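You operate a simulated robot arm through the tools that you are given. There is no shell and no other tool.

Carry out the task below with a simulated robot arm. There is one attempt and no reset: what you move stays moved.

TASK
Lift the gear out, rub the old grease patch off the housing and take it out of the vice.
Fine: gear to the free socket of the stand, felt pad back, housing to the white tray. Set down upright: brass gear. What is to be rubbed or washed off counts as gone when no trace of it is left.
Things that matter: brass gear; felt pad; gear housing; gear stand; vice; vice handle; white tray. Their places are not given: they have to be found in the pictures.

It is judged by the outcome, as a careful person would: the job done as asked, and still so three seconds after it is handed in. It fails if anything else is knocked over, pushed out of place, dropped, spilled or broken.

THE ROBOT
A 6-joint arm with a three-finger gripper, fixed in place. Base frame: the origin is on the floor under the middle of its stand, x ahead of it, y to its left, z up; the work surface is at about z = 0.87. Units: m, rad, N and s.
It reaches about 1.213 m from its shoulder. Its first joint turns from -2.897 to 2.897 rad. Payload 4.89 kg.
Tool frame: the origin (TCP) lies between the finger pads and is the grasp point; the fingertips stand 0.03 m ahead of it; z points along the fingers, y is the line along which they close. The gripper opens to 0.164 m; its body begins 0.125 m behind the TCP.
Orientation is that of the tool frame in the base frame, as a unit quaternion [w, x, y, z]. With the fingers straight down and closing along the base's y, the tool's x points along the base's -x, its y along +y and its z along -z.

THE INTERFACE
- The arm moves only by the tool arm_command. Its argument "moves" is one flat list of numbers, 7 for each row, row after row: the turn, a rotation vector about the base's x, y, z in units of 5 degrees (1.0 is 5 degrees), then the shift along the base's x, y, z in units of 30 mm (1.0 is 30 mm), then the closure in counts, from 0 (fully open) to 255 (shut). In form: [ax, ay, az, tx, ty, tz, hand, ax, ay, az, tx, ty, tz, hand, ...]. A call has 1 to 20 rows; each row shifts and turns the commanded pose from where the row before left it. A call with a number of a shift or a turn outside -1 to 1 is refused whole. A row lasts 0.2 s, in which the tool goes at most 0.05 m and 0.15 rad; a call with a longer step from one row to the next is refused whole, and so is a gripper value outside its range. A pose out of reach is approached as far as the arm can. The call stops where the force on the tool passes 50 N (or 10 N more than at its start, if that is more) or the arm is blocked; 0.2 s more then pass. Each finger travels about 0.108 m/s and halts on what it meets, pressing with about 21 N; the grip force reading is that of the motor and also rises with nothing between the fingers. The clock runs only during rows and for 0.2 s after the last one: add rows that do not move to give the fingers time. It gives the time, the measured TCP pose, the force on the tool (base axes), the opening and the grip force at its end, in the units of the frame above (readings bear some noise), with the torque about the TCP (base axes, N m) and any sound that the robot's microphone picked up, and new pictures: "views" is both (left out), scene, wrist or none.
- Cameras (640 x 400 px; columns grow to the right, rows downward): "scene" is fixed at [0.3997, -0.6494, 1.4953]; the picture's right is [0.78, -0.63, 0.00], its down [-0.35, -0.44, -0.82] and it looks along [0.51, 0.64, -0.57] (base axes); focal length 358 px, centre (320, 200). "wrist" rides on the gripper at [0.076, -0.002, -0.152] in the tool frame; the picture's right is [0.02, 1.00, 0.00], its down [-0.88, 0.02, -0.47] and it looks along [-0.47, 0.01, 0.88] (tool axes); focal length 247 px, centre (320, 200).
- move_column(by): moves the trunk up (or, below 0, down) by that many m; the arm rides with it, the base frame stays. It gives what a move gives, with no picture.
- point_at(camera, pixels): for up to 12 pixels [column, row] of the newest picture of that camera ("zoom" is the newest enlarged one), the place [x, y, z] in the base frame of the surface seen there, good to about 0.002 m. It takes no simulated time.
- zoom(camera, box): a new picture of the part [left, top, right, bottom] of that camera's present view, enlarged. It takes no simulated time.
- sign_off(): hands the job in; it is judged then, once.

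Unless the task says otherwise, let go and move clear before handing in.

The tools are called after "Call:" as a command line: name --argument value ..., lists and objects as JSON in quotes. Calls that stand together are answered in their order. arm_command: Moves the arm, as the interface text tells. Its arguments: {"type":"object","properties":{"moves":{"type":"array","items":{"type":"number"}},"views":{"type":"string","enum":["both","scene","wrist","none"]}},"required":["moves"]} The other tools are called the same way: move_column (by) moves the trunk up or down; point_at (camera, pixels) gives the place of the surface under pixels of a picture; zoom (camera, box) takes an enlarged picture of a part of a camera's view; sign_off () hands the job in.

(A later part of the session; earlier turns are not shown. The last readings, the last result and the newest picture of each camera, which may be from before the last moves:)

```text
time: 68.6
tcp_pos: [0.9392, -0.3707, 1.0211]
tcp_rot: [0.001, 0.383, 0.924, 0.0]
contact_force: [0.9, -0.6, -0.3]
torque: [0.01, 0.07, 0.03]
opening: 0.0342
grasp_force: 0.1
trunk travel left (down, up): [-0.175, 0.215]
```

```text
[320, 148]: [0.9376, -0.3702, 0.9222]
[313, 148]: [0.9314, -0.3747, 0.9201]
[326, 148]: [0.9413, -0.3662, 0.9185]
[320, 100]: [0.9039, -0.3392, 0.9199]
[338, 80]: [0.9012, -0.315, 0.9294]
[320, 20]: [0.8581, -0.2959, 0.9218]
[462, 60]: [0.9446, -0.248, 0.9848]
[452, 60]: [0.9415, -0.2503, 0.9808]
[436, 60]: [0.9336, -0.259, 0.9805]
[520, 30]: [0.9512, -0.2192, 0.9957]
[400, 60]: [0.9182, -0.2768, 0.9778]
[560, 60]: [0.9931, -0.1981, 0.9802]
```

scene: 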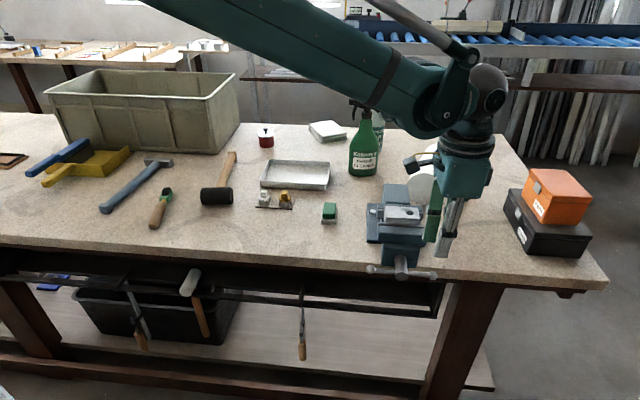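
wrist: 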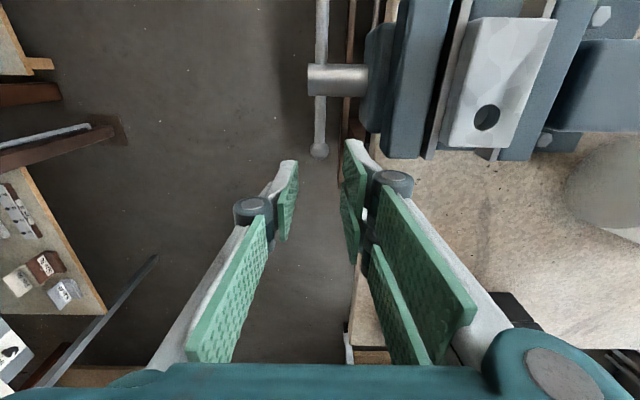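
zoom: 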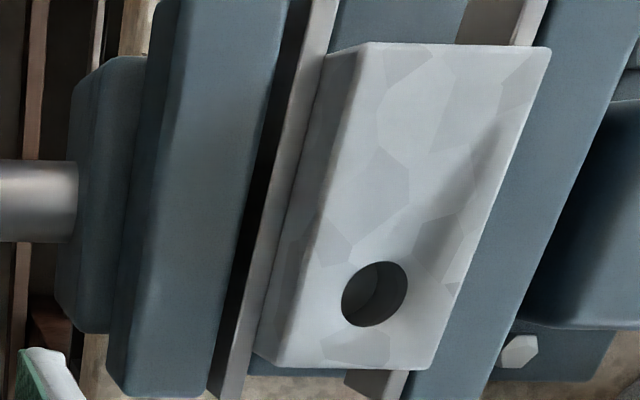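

The bar is now horizontal (about 40° turned so far), with the right-hand ball at about (0.939, -0.371, 0.914). I'll descend and grip it slightly deeper than before.

Call:
arm_command --moves '[0, 0, 0, 0, 0, -0.8, 202, 0, 0, 0, 0, 0, -0.8, 202, 0, 0, 0, 0, 0, -0.8, 202, 0, 0, 0, 0, 0, -0.6, 202, 0, 0, 0, 0, 0, -0.36, 202, 0, 0, 0, 0, 0, 0, 202]' --views "wrist"

Call:
zoom --camera "wrist" --box '[270, 100, 410, 240]'

```text
time: 70.0
tcp_pos: [0.9388, -0.3696, 0.9208]
tcp_rot: [0.0, 0.382, 0.924, 0.001]
contact_force: [0.3, -0.3, -0.2]
torque: [-0.01, 0.02, -0.03]
opening: 0.0343
grasp_force: 0.1
trunk travel left (down, up): [-0.175, 0.215]
```

wrist: 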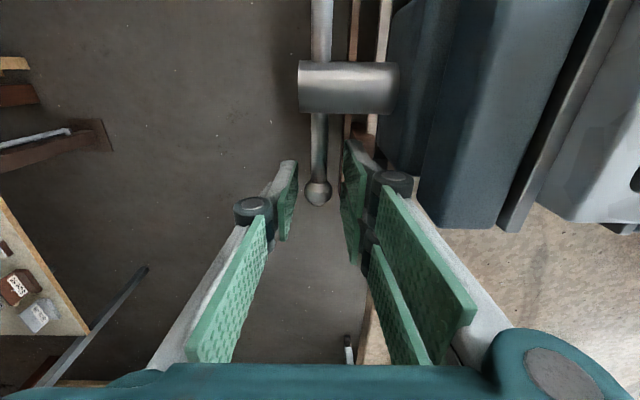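

```text
2.86 times, centred on (340, 170) of wrist
```

zoom: 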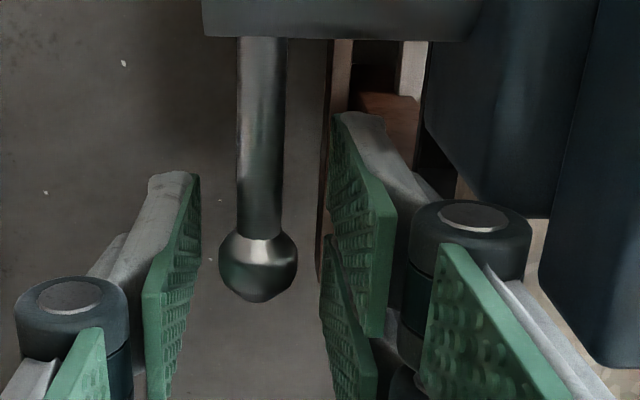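

Call:
point_at --camera "zoom" --pixels '[[258, 250], [235, 265], [280, 265], [258, 280], [258, 235], [258, 150], [340, 125], [195, 180]]'

```text
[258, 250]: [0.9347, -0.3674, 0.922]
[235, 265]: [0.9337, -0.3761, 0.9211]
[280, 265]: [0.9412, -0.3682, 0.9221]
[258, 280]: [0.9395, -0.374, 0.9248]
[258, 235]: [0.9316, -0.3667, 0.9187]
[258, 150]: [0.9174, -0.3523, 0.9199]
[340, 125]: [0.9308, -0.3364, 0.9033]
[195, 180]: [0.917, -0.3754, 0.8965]
```

The ball is centred between the pads. Last time it slipped about 12 mm along the pads, so for the upward carry I'll take a much deeper grip: narrow to 26 mm, lower another 17 mm, then close.

Call:
arm_command --moves '[0, 0, 0, 0, 0, 0, 214, 0, 0, 0, 0, 0, 0, 214, 0, 0, 0, 0, 0, -0.2, 214, 0, 0, 0, 0, 0, -0.2, 214, 0, 0, 0, 0, 0, -0.16, 214, 0, 0, 0, 0, 0, 0, 255, 0, 0, 0, 0, 0, 0, 255, 0, 0, 0, 0, 0, 0, 255]' --views "wrist"

Call:
zoom --camera "wrist" --box '[270, 100, 410, 240]'

```text
time: 71.8
tcp_pos: [0.9391, -0.3728, 0.9025]
tcp_rot: [0.0, 0.383, 0.924, 0.001]
contact_force: [-17.7, -13.0, -3.5]
torque: [-0.13, -0.23, -0.29]
opening: 0.0169
grasp_force: 44.5
trunk travel left (down, up): [-0.175, 0.215]
```

wrist: 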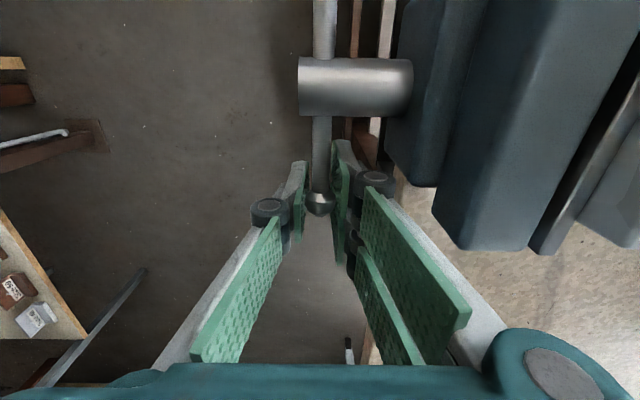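

```text
2.86 times, centred on (340, 170) of wrist
```

zoom: 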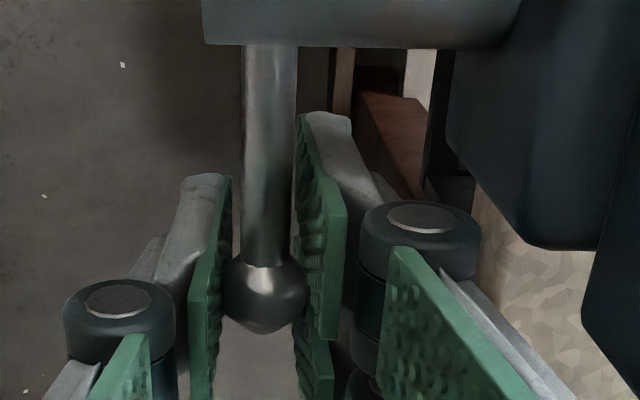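

Gripped deep, with a sideways force of about 22 N because I'm about 1 mm off centre. I'll correct that and carry the ball upward along the first 45° of arc.

Call:
arm_command --moves '[0, 0, 0, -0.03, -0.03, 0, 255, 0, 0, 0, -0.0139, 0.0139, 0.2993, 255, 0, 0, 0, -0.0414, 0.0414, 0.2942, 255, 0, 0, 0, -0.0682, 0.0682, 0.284, 255, 0, 0, 0, -0.0938, 0.0938, 0.269, 255]' --views "both"

Call:
zoom --camera "scene" --box '[360, 200, 450, 300]'

```text
time: 72.9
tcp_pos: [0.935, -0.3702, 0.933]
tcp_rot: [0.004, 0.383, 0.924, 0.0]
contact_force: [17.9, -10.4, -3.2]
torque: [-0.09, -0.16, -0.06]
opening: 0.0174
grasp_force: 44.6
trunk travel left (down, up): [-0.175, 0.215]
stopped in row 5: the force on the tool passed its limit at 56 N (the readings are from after the stop); the commanded pose is now the measured one
```

scene: 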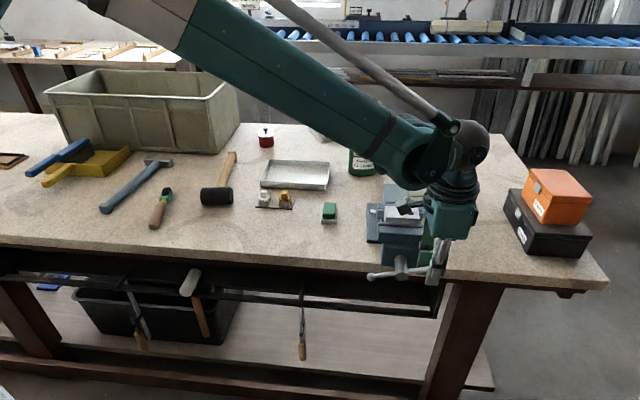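
wrist: 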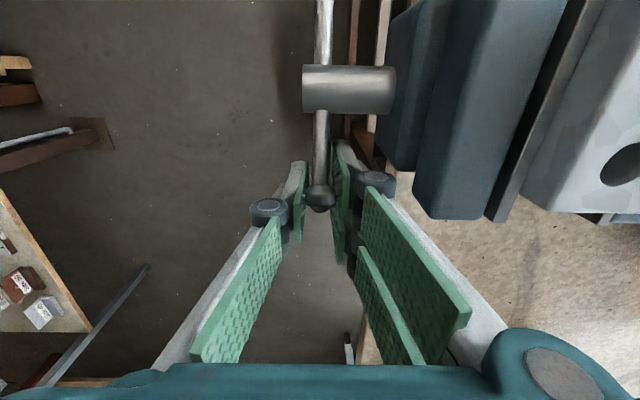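

```text
4.00 times, centred on (405, 250) of scene
```

zoom: 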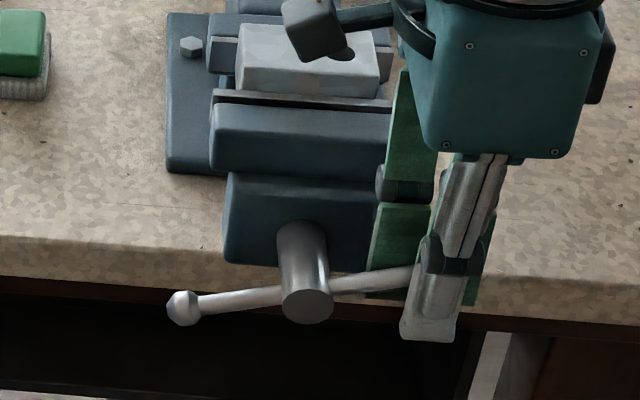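

The handle rose, but the force limit tripped because I pulled inward more than the ball had risen. I'll measure the ball's present position to re-match the arc.

Call:
point_at --camera "wrist" --pixels '[[320, 190], [320, 200], [320, 207], [321, 150], [322, 120], [323, 40], [350, 80]]'

Call:
point_at --camera "zoom" --pixels '[[183, 308], [175, 300], [250, 297], [307, 305], [400, 277], [345, 285]]'

```text
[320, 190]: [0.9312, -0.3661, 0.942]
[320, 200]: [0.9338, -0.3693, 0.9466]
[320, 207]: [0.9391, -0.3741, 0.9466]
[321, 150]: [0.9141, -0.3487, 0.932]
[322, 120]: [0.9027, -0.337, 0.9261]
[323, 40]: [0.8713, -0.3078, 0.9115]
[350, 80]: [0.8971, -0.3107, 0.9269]
```

```text
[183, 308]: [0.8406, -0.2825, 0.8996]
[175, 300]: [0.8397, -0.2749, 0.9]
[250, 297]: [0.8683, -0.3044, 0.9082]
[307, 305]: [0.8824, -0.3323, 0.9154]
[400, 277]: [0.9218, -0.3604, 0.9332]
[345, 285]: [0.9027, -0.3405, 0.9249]
```

The handle is at about 19°, and the ball rises about 70% of what the fingers rise because of slip. I'll continue with the inward component matched to the ball's real angle.

Call:
arm_command --moves '[0, 0, 0, 0.02, -0.02, 0.1, 255, 0, 0, 0, -0.027, 0.027, 0.167, 255, 0, 0, 0, -0.068, 0.068, 0.267, 255, 0, 0, 0, -0.087, 0.087, 0.267, 255]' --views "both"

Call:
point_at --camera "wrist" --pixels '[[320, 195], [320, 202], [320, 210], [321, 150], [322, 120], [323, 60], [350, 80]]'

Call:
zoom --camera "wrist" --box '[270, 100, 410, 240]'

```text
time: 73.9
tcp_pos: [0.9304, -0.3645, 0.9556]
tcp_rot: [0.002, 0.383, 0.924, -0.001]
contact_force: [-1.9, -5.0, -18.6]
torque: [-0.41, -0.65, -0.25]
opening: 0.0175
grasp_force: 44.8
trunk travel left (down, up): [-0.175, 0.215]
```

scene: 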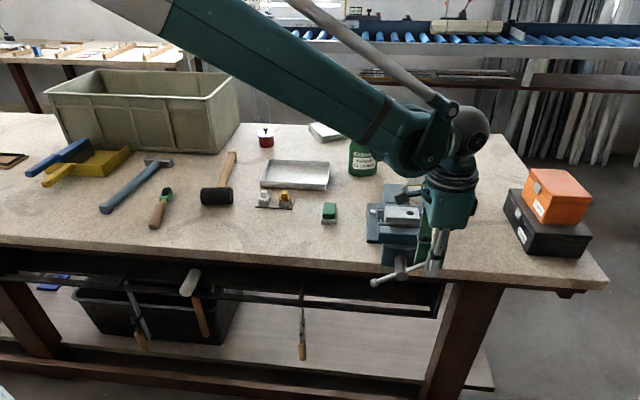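
wrist: 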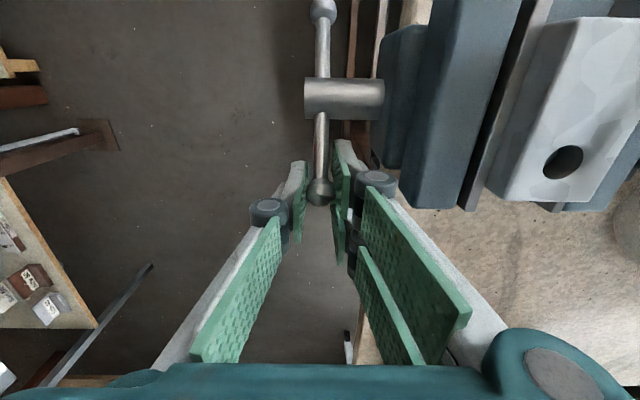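

```text
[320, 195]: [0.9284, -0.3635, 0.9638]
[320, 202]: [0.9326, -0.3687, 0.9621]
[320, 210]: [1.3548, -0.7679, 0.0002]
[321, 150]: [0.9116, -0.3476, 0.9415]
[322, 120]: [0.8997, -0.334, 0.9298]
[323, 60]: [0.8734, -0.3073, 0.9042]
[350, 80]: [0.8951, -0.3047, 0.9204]
```

```text
2.86 times, centred on (340, 170) of wrist
```

zoom: 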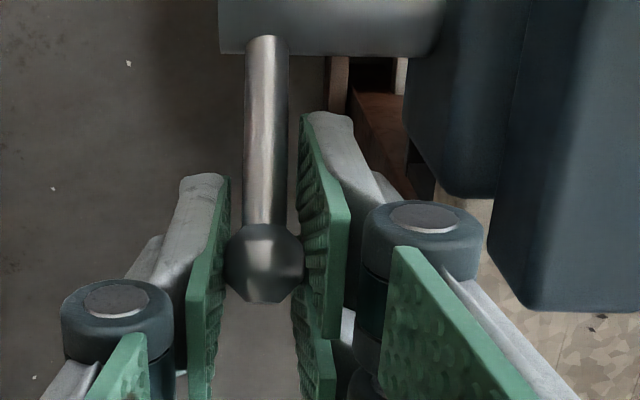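

The handle is at about 34° with a clean tangential resistance of about 18 N. I'll continue the arc to about 64°.

Call:
arm_command --moves '[0, 0, 0, -0.104, 0.104, 0.243, 255, 0, 0, 0, -0.115, 0.115, 0.21, 255, 0, 0, 0, -0.127, 0.127, 0.19, 255, 0, 0, 0, -0.139, 0.139, 0.157, 255, 0, 0, 0, -0.148, 0.148, 0.127, 255]' --views "both"

Call:
point_at --camera "wrist" --pixels '[[320, 195], [320, 202], [321, 150], [322, 120], [322, 160], [323, 60], [350, 80]]'

Call:
zoom --camera "scene" --box '[360, 200, 450, 300]'

```text
time: 75.1
tcp_pos: [0.9107, -0.3446, 0.9839]
tcp_rot: [0.002, 0.382, 0.924, 0.0]
contact_force: [3.8, -18.0, -5.6]
torque: [-0.73, -0.58, 0.1]
opening: 0.018
grasp_force: 45.2
trunk travel left (down, up): [-0.175, 0.215]
```

scene: 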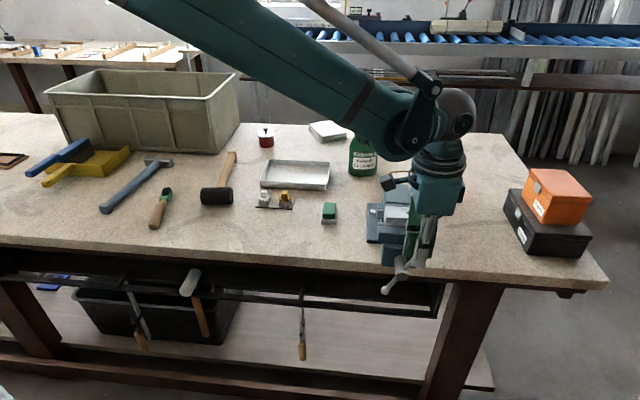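
wrist: 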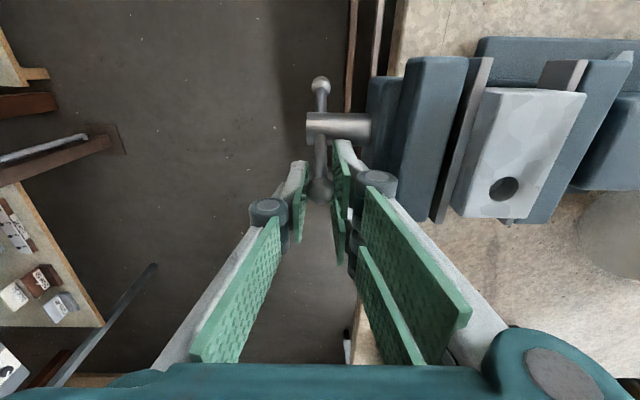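

```text
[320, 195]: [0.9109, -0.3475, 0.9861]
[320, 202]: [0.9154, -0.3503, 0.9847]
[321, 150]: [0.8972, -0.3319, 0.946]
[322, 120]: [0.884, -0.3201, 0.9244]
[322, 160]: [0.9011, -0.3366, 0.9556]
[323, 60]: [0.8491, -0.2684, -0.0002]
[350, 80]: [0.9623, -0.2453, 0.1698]
```

```text
4.00 times, centred on (405, 250) of scene
```

zoom: 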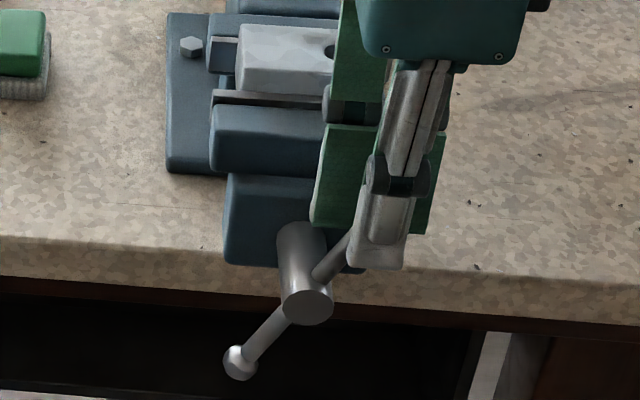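

The handle is at about 60°, with forces moderate and tangential. I'll continue over the top to about 102°.

Call:
arm_command --moves '[0, 0, 0, -0.187, 0.167, 0.125, 255, 0, 0, 0, -0.196, 0.176, 0.093, 255, 0, 0, 0, -0.193, 0.193, 0.06, 255, 0, 0, 0, -0.198, 0.198, 0.027, 255, 0, 0, 0, -0.198, 0.198, -0.007, 255, 0, 0, 0, -0.196, 0.196, -0.04, 255]' --views "both"

Call:
zoom --camera "wrist" --box '[280, 60, 600, 260]'

Call:
zoom --camera "scene" --box '[360, 200, 450, 300]'

```text
time: 76.5
tcp_pos: [0.8767, -0.3108, 0.9898]
tcp_rot: [0.002, 0.382, 0.924, 0.0]
contact_force: [2.9, -18.1, 2.4]
torque: [-0.78, -0.5, -0.07]
opening: 0.018
grasp_force: 45.1
trunk travel left (down, up): [-0.175, 0.215]
```

scene: 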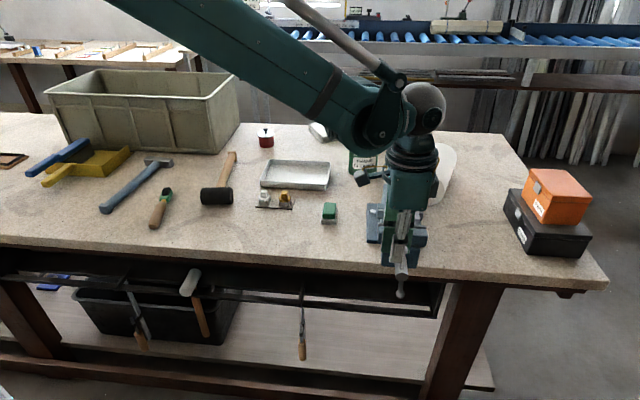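
wrist: 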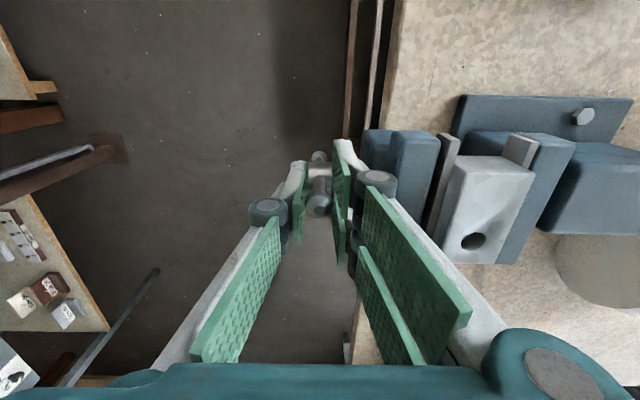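

```text
2.00 times, centred on (440, 160) of wrist
```

zoom: 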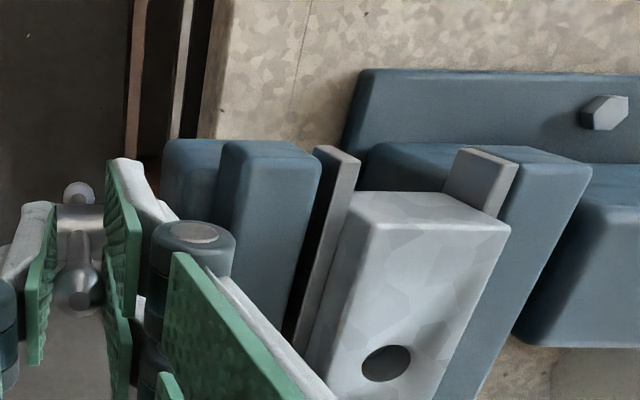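

```text
4.00 times, centred on (405, 250) of scene
```

zoom: 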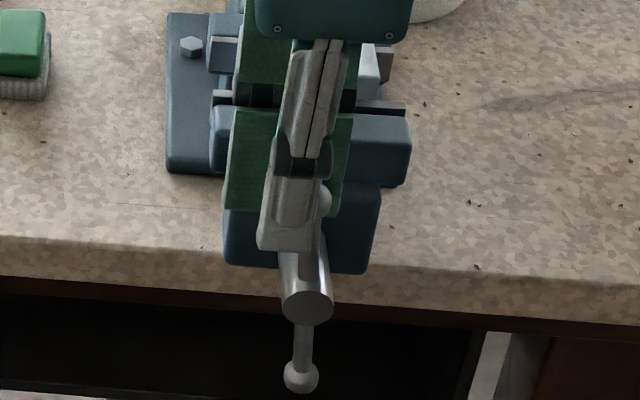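

The bar is now about vertical (about 97°). I'll continue the arc down the left side to about 147°.

Call:
arm_command --moves '[0, 0, 0, -0.203, 0.183, -0.057, 255, 0, 0, 0, -0.199, 0.179, -0.09, 255, 0, 0, 0, -0.179, 0.179, -0.12, 255, 0, 0, 0, -0.167, 0.167, -0.15, 255, 0, 0, 0, -0.153, 0.153, -0.177, 255, 0, 0, 0, -0.137, 0.137, -0.203, 255, 0, 0, 0, -0.118, 0.118, -0.227, 255]' --views "both"

Call:
zoom --camera "scene" --box '[360, 200, 450, 300]'

Call:
zoom --camera "wrist" --box '[280, 100, 600, 300]'

```text
time: 77.2
tcp_pos: [0.8701, -0.291, 0.9858]
tcp_rot: [0.005, 0.379, 0.926, 0.004]
contact_force: [12.7, 11.5, -4.2]
torque: [0.13, 0.28, 0.34]
opening: 0.0
grasp_force: 45.5
trunk travel left (down, up): [-0.175, 0.215]
stopped in row 3: the force on the tool passed its limit at 75 N (the readings are from after the stop); the commanded pose is now the measured one
```

scene: 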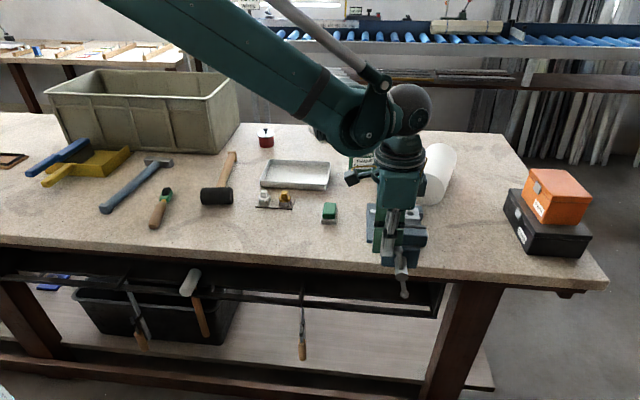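
wrist: 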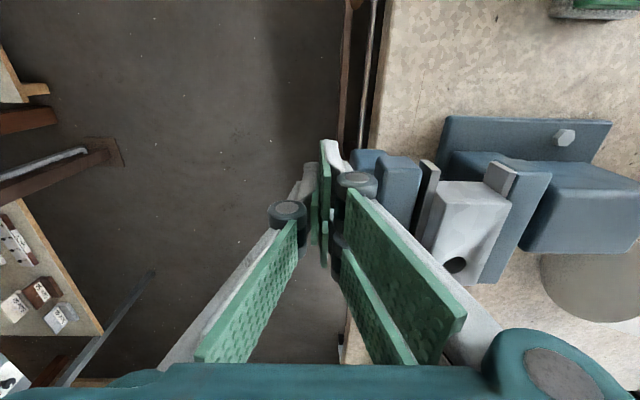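

```text
4.00 times, centred on (405, 250) of scene
```

zoom: 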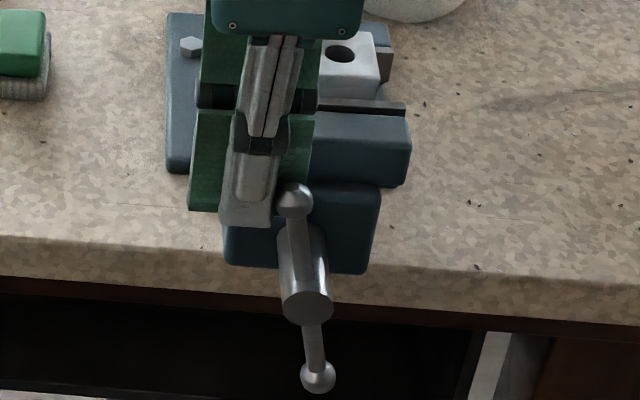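

```text
2.00 times, centred on (440, 200) of wrist
```

zoom: 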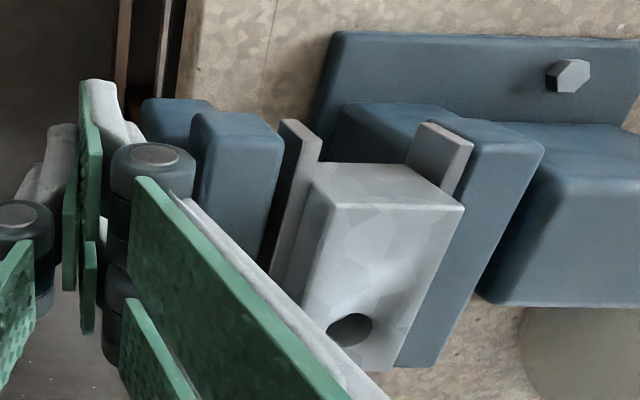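

The ball slid out sideways from the grip near 100–105°, and the fingers closed empty with no harm done. From here a push with closed fingers is firmer: I'll rise, correct the small tilt, pass to the right side of the upright bar, and push left.

Call:
arm_command --moves '[0, 0, 0, 0, 0, 0.6, 255, 0, 0, 0, 0, 0, 0.9, 255, -0.041, 0.141, -0.096, 0, 0, 0.3, 255, 0, 0, 0, 0.452, -0.726, 0, 255, 0, 0, 0, 0.452, -0.726, 0, 255, 0, 0, 0, 0.452, -0.726, 0, 255, 0, 0, 0, 0, 0, 0, 255]' --views "both"

Call:
zoom --camera "scene" --box '[360, 200, 450, 300]'

Call:
zoom --camera "wrist" --box '[270, 40, 590, 240]'

```text
time: 78.8
tcp_pos: [0.9083, -0.3588, 1.0397]
tcp_rot: [-0.002, 0.383, 0.924, -0.001]
contact_force: [0.5, -0.4, -0.4]
torque: [0.04, 0.08, -0.03]
opening: 0.0
grasp_force: 45.5
trunk travel left (down, up): [-0.175, 0.215]
```

scene: 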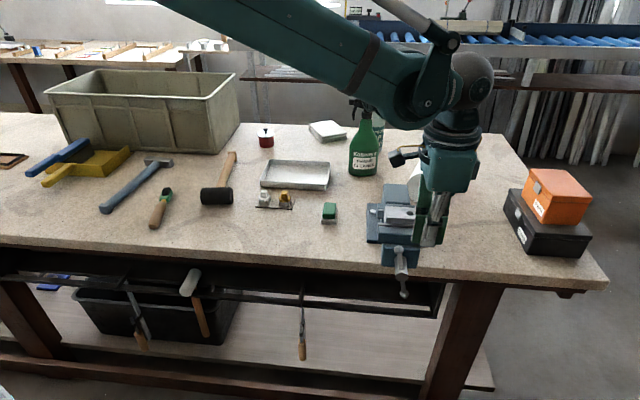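
wrist: 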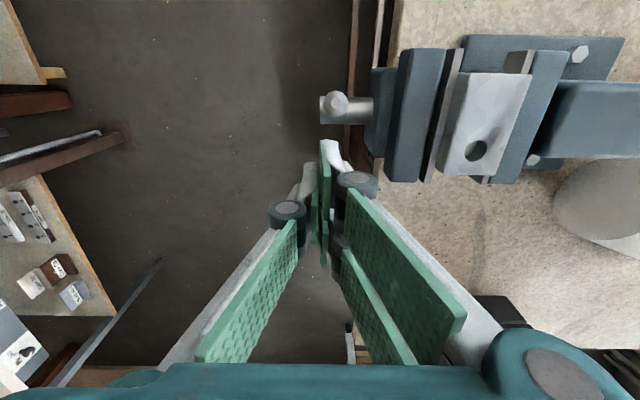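

```text
4.00 times, centred on (405, 250) of scene
```

zoom: 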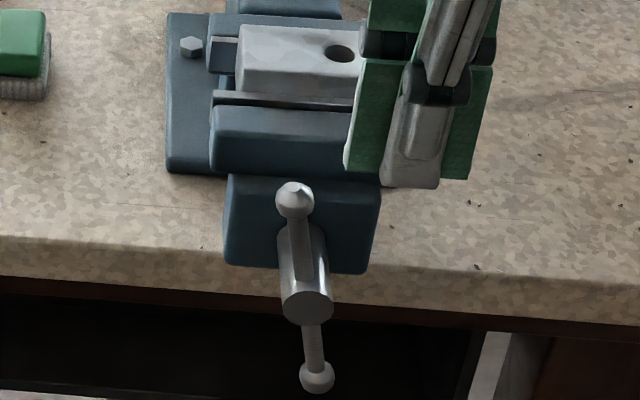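

```text
2.00 times, centred on (430, 140) of wrist
```

zoom: 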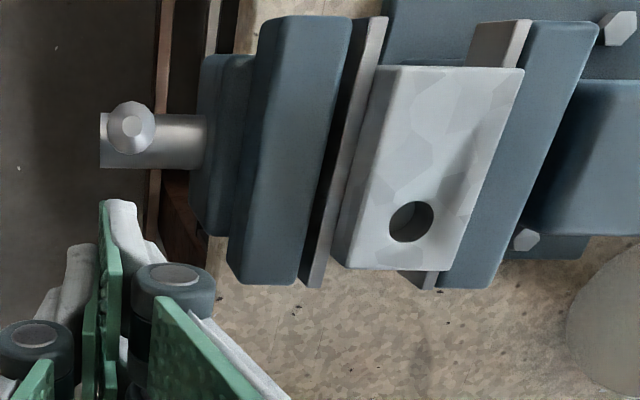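

The bar is upright with its ball at (336, 103) in the wrist view. I'll measure whether the jaw has moved relative to the housing so far.

Call:
point_at --camera "zoom" --pixels '[[250, 150], [318, 150], [330, 150], [345, 150], [352, 150], [365, 150], [372, 150], [390, 150], [480, 150], [505, 150], [132, 125], [132, 110]]'

Call:
point_at --camera "scene" --pixels '[[398, 249], [399, 247], [402, 277], [404, 293], [401, 263], [390, 228], [390, 233], [380, 224], [385, 222]]'

```text
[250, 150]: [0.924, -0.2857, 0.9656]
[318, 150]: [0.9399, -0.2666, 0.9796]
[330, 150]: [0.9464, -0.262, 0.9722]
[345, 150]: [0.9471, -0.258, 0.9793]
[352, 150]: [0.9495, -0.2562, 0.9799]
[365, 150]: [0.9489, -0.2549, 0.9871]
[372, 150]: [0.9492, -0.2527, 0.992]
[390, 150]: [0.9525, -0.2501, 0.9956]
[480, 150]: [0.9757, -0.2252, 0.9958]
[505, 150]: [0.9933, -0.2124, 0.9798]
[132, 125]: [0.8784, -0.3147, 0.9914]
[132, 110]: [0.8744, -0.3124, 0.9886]
```

```text
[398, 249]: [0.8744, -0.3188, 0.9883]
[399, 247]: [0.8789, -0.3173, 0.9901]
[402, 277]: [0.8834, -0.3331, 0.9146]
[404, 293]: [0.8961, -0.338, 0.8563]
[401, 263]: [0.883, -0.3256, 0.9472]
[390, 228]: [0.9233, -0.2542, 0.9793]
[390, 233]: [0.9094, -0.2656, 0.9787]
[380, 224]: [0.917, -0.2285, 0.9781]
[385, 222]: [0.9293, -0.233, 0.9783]
```

No clear jaw movement yet, so the screw needs more turns. I'll descend on the right of the upright bar with closed fingers and push it left and down.

Call:
arm_command --moves '[0, 0, 0, 0, 0, -0.7, 255, 0, 0, 0, 0, 0, -0.72, 255, 0, 0, 0, -0.141, 0.141, 0, 255, 0, 0, 0, -0.141, 0.141, 0, 255, 0, 0, 0, -0.188, 0.188, -0.067, 255, 0, 0, 0, -0.177, 0.177, -0.1, 255, 0, 0, 0, -0.165, 0.165, -0.133, 255, 0, 0, 0, -0.153, 0.153, -0.167, 255, 0, 0, 0, -0.141, 0.141, -0.183, 255]' --views "both"

Call:
zoom --camera "scene" --box '[360, 200, 450, 300]'

Call:
zoom --camera "wrist" --box '[240, 80, 400, 280]'

```text
time: 80.8
tcp_pos: [0.8753, -0.3253, 0.9787]
tcp_rot: [-0.001, 0.384, 0.923, 0.001]
contact_force: [0.1, -3.9, 5.0]
torque: [0.01, 0.08, 0.1]
opening: 0.0001
grasp_force: 45.3
trunk travel left (down, up): [-0.175, 0.215]
```

scene: 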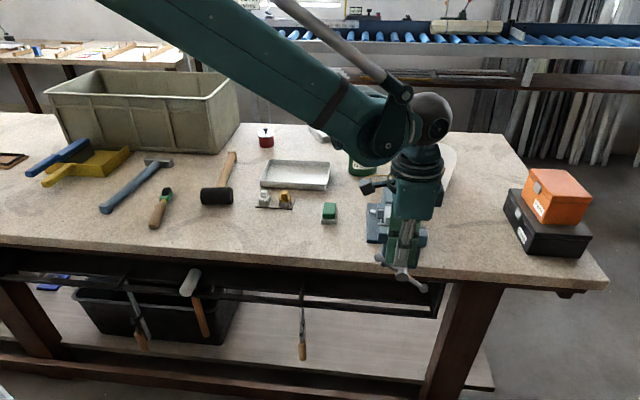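
wrist: 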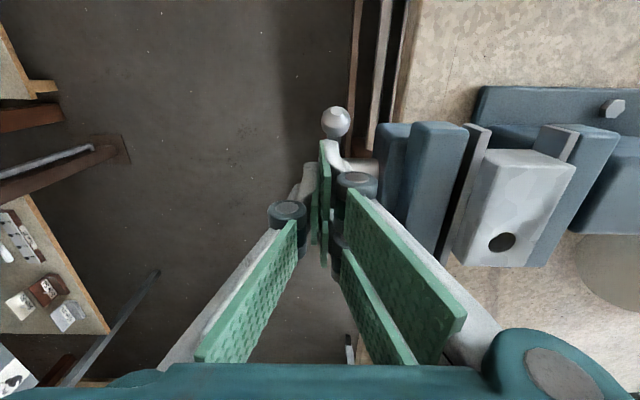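

```text
4.00 times, centred on (405, 250) of scene
```

zoom: 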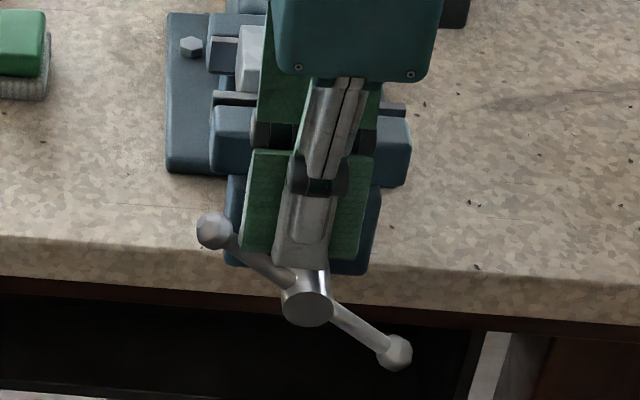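

```text
2.00 times, centred on (320, 180) of wrist
```

zoom: 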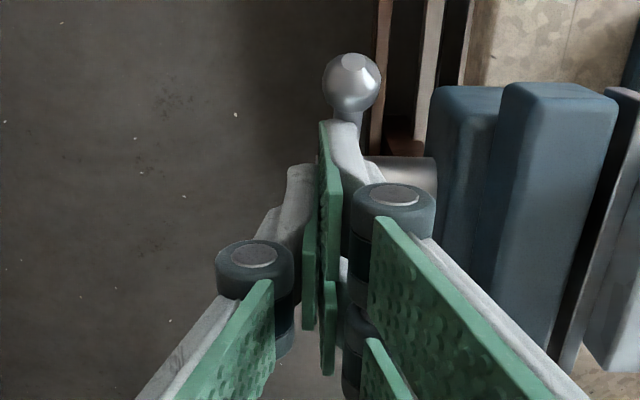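

The push worked: the upper ball is now at the upper left (about 140°). Next I'll place the closed fingertips on top of that ball and push it down.

Call:
arm_command --moves '[0, 0, 0, 0, 0, 0.6, 255, 0, 0, 0, 0, 0, 0.57, 255, 0, 0, 0, -0.46, 0.648, 0, 255, 0, 0, 0, -0.46, 0.648, 0, 255, 0, 0, 0, 0, 0, -0.25, 255, 0, 0, 0, 0, 0, -0.25, 255, 0, 0, 0, -0.071, 0.071, -0.245, 255, 0, 0, 0, -0.071, 0.071, -0.245, 255, 0, 0, 0, -0.071, 0.071, -0.245, 255, 0, 0, 0, -0.071, 0.071, -0.245, 255]' --views "both"

Call:
zoom --camera "scene" --box '[360, 200, 450, 300]'

Call:
zoom --camera "wrist" --box '[240, 80, 400, 280]'

```text
time: 83.0
tcp_pos: [0.8386, -0.2782, 0.9689]
tcp_rot: [-0.001, 0.384, 0.923, 0.001]
contact_force: [0.8, -1.0, 2.8]
torque: [-0.04, 0.0, 0.0]
opening: 0.0
grasp_force: 45.1
trunk travel left (down, up): [-0.175, 0.215]
```

scene: 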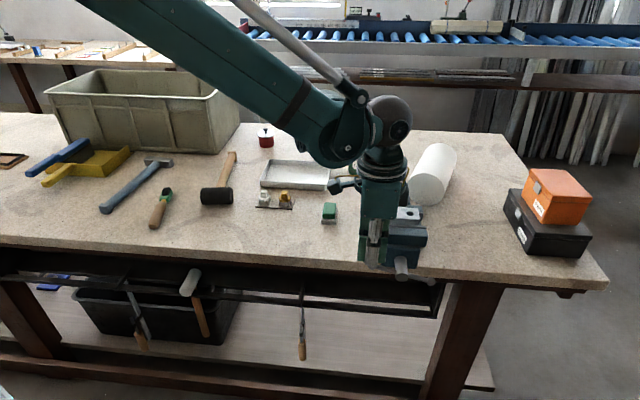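
wrist: 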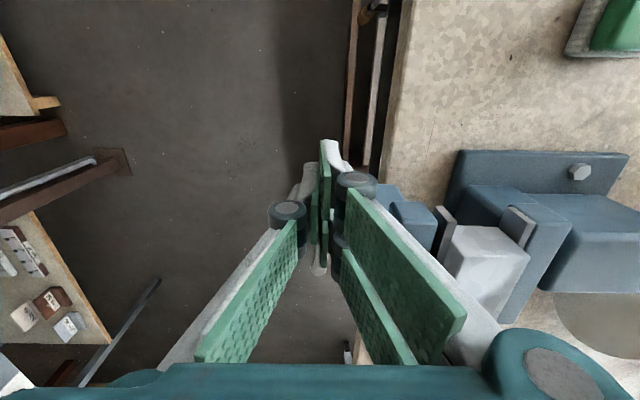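

```text
4.00 times, centred on (405, 250) of scene
```

zoom: 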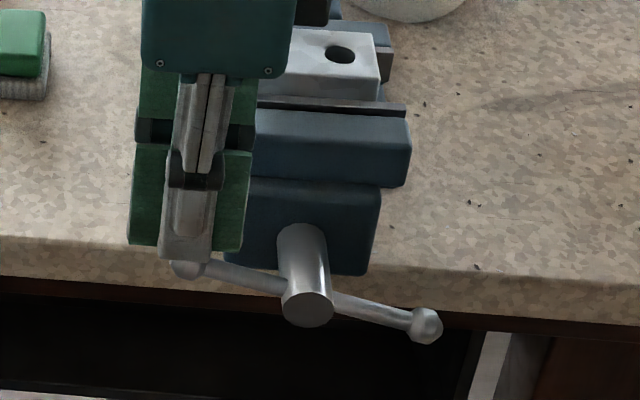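

```text
2.00 times, centred on (320, 180) of wrist
```

zoom: 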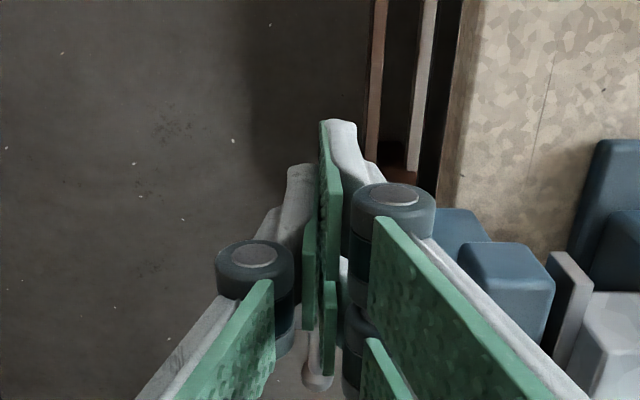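

The handle is at about 168° and the resistance has dropped to about 3 N, so the clamp may be loosening. I'll continue pushing down to about 220° and then check the jaw gap.

Call:
arm_command --moves '[0, 0, 0, -0.024, 0.024, -0.245, 255, 0, 0, 0, -0.024, 0.024, -0.245, 255, 0, 0, 0, 0.024, -0.024, -0.245, 255, 0, 0, 0, 0.047, -0.047, -0.245, 255, 0, 0, 0, 0.07, -0.07, -0.245, 255, 0, 0, 0, 0.094, -0.094, -0.245, 255, 0, 0, 0, 0.094, -0.094, -0.245, 255]' --views "both"

Call:
zoom --camera "scene" --box '[360, 200, 450, 300]'

Call:
zoom --camera "scene" --box '[360, 180, 440, 230]'

```text
time: 84.6
tcp_pos: [0.8486, -0.2874, 0.9188]
tcp_rot: [-0.001, 0.383, 0.924, -0.001]
contact_force: [-0.5, 1.4, -0.3]
torque: [-0.06, -0.02, 0.0]
opening: 0.0
grasp_force: 44.6
trunk travel left (down, up): [-0.175, 0.215]
```

scene: 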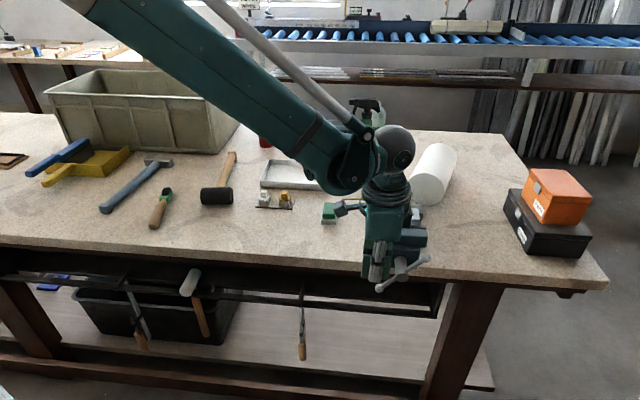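
wrist: 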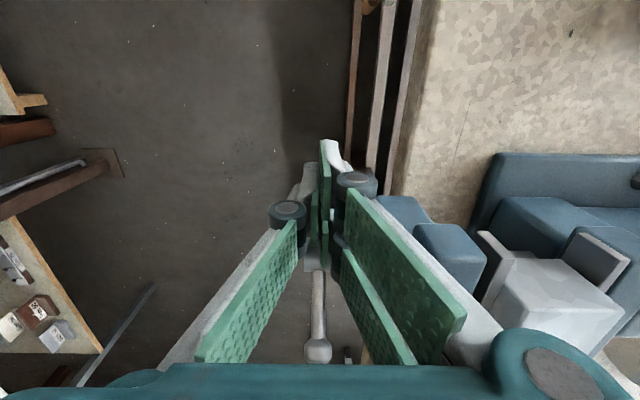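

```text
4.00 times, centred on (405, 250) of scene
```

zoom: 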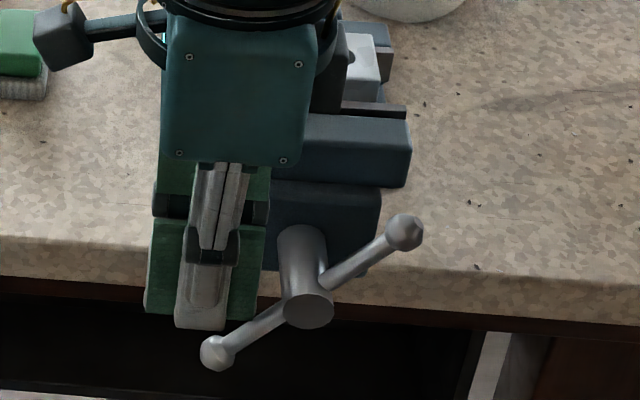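

```text
8.00 times, centred on (400, 205) of scene
```

zoom: 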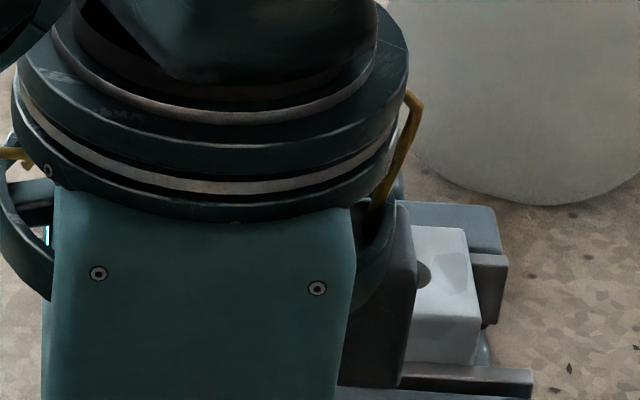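

The handle now points to upper right and lower left (about 45°), with almost no resistance. I'll rise and move to the right side, looking at the jaw gap on the way.

Call:
arm_command --moves '[0, 0, 0, 0, 0, 1, 255, 0, 0, 0, 0, 0, 1, 255, 0, 0, 0, 0, 0, 1, 255, 0, 0, 0, 0, 0, 1, 255, 0, 0, 0, 0.694, -0.768, 0, 255, 0, 0, 0, 0.694, -0.768, 0, 255, 0, 0, 0, 0.694, -0.768, 0, 255, 0, 0, 0, 0.694, -0.768, 0, 255, 0, 0, 0, 0.694, -0.768, 0, 255, 0, 0, 0, 0, 0, 0, 255]' --views "both"

Call:
zoom --camera "scene" --box '[360, 180, 440, 230]'

Call:
zoom --camera "wrist" --box '[290, 0, 590, 180]'

```text
time: 86.8
tcp_pos: [0.9519, -0.4024, 1.0409]
tcp_rot: [-0.001, 0.383, 0.924, 0.0]
contact_force: [0.3, -0.3, 0.5]
torque: [0.0, 0.06, 0.01]
opening: 0.0
grasp_force: 45.2
trunk travel left (down, up): [-0.175, 0.215]
```

scene: 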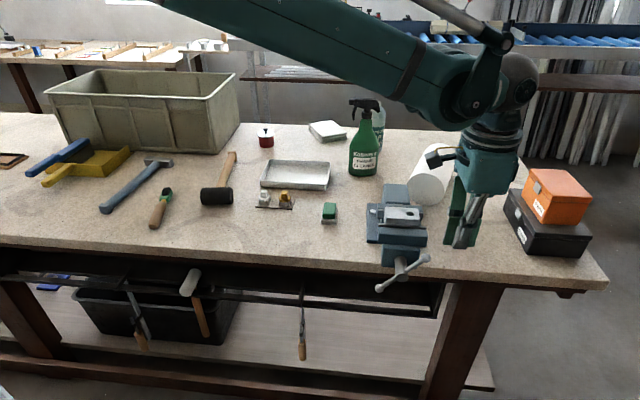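
wrist: 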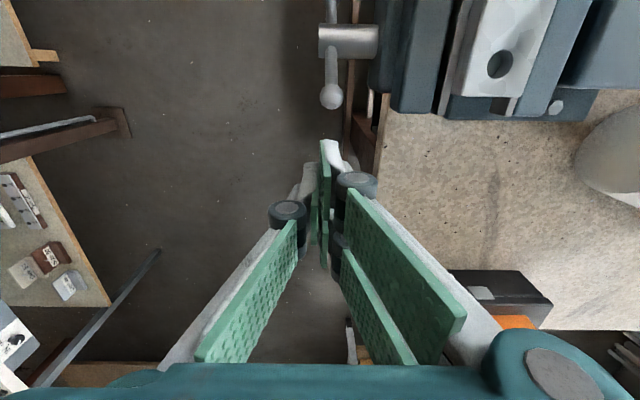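

```text
8.00 times, centred on (400, 205) of scene
```

zoom: 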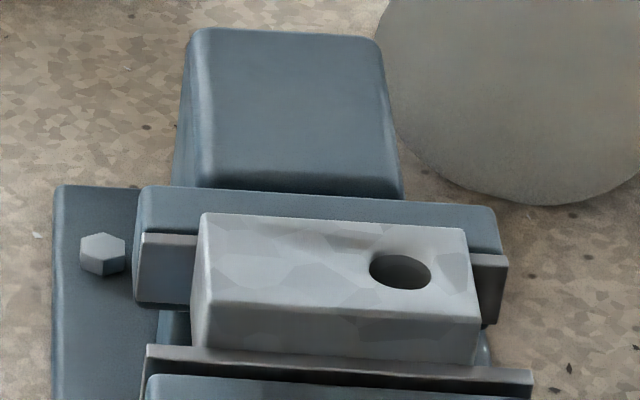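

```text
2.13 times, centred on (440, 90) of wrist
```

zoom: 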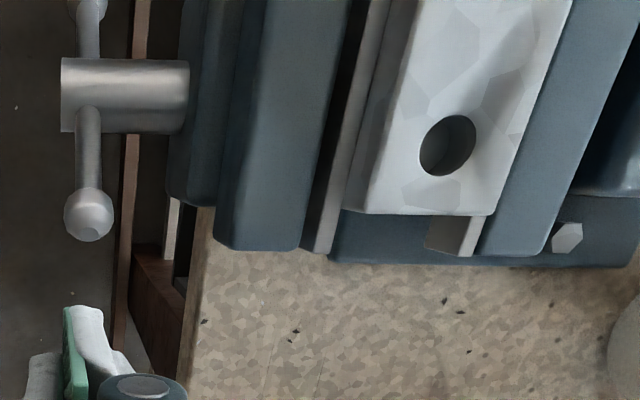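

The front jaw plate moved about 2 mm outward (its edge went from row 338 to 345), and the housing seems to have settled slightly. I'll measure the housing's current height and the gaps.

Call:
zoom --camera "wrist" --box '[370, 0, 610, 130]'

Call:
point_at --camera "wrist" --pixels '[[470, 60], [480, 30], [462, 85], [530, 30], [515, 85], [460, 50], [452, 50], [445, 50], [438, 50], [548, 30], [425, 50], [490, 95]]'

Call:
point_at --camera "scene" --pixels '[[386, 208], [400, 210], [416, 212], [385, 217], [418, 219], [400, 216], [386, 225], [415, 227], [383, 224], [425, 229]]'

```text
2.67 times, centred on (490, 65) of wrist
```

zoom: 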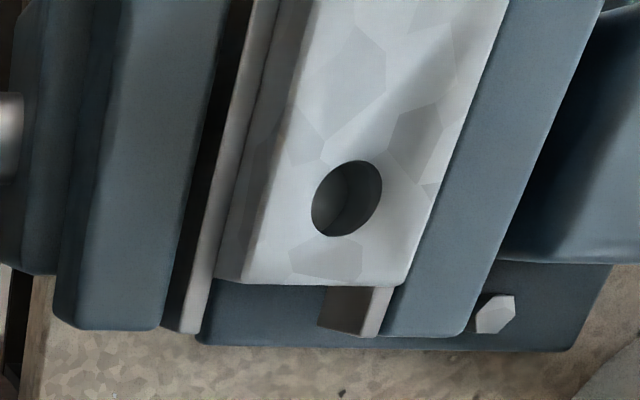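

```text
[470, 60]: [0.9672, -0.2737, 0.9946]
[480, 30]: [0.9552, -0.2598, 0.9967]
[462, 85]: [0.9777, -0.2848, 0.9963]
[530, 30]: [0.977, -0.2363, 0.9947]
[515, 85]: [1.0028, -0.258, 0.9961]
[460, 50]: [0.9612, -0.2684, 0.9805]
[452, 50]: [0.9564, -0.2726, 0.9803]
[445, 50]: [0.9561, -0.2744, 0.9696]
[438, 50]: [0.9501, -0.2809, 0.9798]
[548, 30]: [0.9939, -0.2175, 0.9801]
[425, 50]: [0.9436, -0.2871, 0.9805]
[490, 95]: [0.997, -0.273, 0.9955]
```

```text
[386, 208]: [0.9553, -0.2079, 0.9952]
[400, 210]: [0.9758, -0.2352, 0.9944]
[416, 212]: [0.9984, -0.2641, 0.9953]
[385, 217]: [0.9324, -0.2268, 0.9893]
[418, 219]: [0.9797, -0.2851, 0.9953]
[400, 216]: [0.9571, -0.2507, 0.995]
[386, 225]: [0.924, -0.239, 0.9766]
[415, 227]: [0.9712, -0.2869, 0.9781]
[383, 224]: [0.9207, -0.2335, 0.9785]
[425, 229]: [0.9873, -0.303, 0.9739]
```

The housing top is still at z≈0.9955, so it is supported from below, and the screw turns freely. Rather than open further, I'll try lifting the housing out: rise, open the hand and move above it to measure.

Call:
arm_command --moves '[0, 0, 0, 0, 0, 1, 255, 0, 0, 0, 0, 0, 1, 255, 0, 0, 0, 0.111, 0.885, 0, 140, 0, 0, 0, 0.111, 0.885, 0, 140, 0, 0, 0, 0.111, 0.885, 0, 140, 0, 0, 0, 0.111, 0.885, 0, 140, 0, 0, 0, 0.111, 0.885, 0, 140, 0, 0, 0, 0.111, 0.885, 0, 140, 0, 0, 0, 0, 0, 0, 140]' --views "both"

Call:
zoom --camera "wrist" --box '[260, 80, 400, 220]'

```text
time: 88.8
tcp_pos: [0.9725, -0.2437, 1.099]
tcp_rot: [-0.001, 0.383, 0.924, 0.0]
contact_force: [-0.7, 0.0, 0.7]
torque: [-0.01, 0.01, 0.02]
opening: 0.0741
grasp_force: 0.1
trunk travel left (down, up): [-0.175, 0.215]
```

scene: 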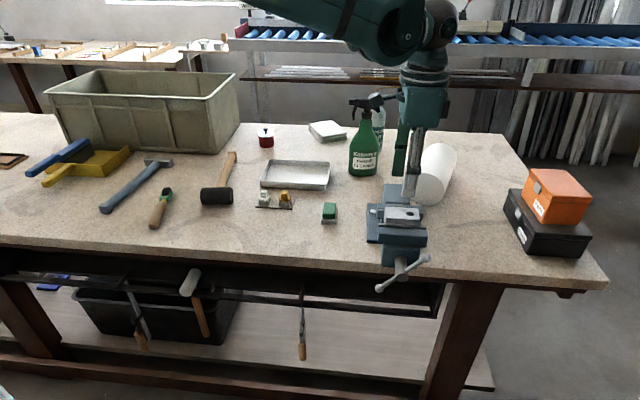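
wrist: 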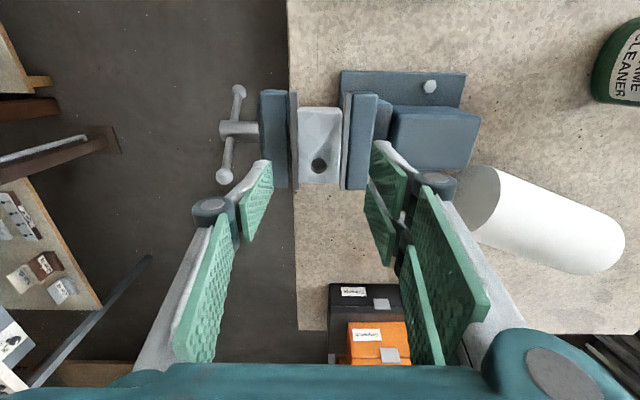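

```text
2.86 times, centred on (330, 150) of wrist
```

zoom: 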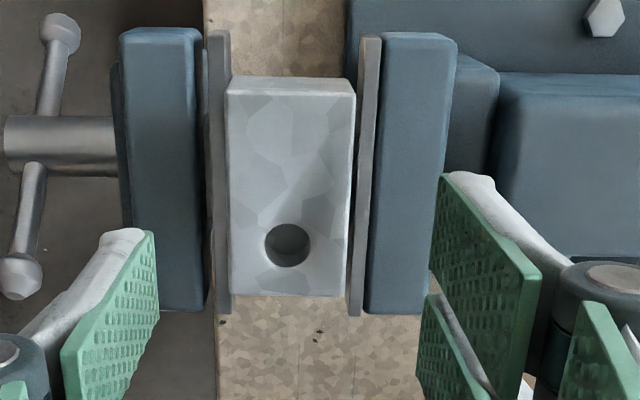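

There's now a visible gap between the housing and the rear plate, so it's loose. I'm measuring its corners for the grip.

Call:
point_at --camera "zoom" --pixels '[[232, 100], [350, 98], [342, 290], [234, 288], [290, 180], [218, 180], [366, 180], [200, 180], [400, 180], [290, 85], [280, 330], [270, 40]]'

```text
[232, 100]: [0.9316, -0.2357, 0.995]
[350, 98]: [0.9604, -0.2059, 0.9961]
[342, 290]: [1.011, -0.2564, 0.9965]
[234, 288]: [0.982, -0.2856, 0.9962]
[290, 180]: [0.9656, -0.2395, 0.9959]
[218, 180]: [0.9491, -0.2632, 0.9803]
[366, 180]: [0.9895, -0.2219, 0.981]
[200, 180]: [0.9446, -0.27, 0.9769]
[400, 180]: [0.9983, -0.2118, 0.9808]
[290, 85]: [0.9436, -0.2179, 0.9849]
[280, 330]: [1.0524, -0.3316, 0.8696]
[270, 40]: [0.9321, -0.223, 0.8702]
```

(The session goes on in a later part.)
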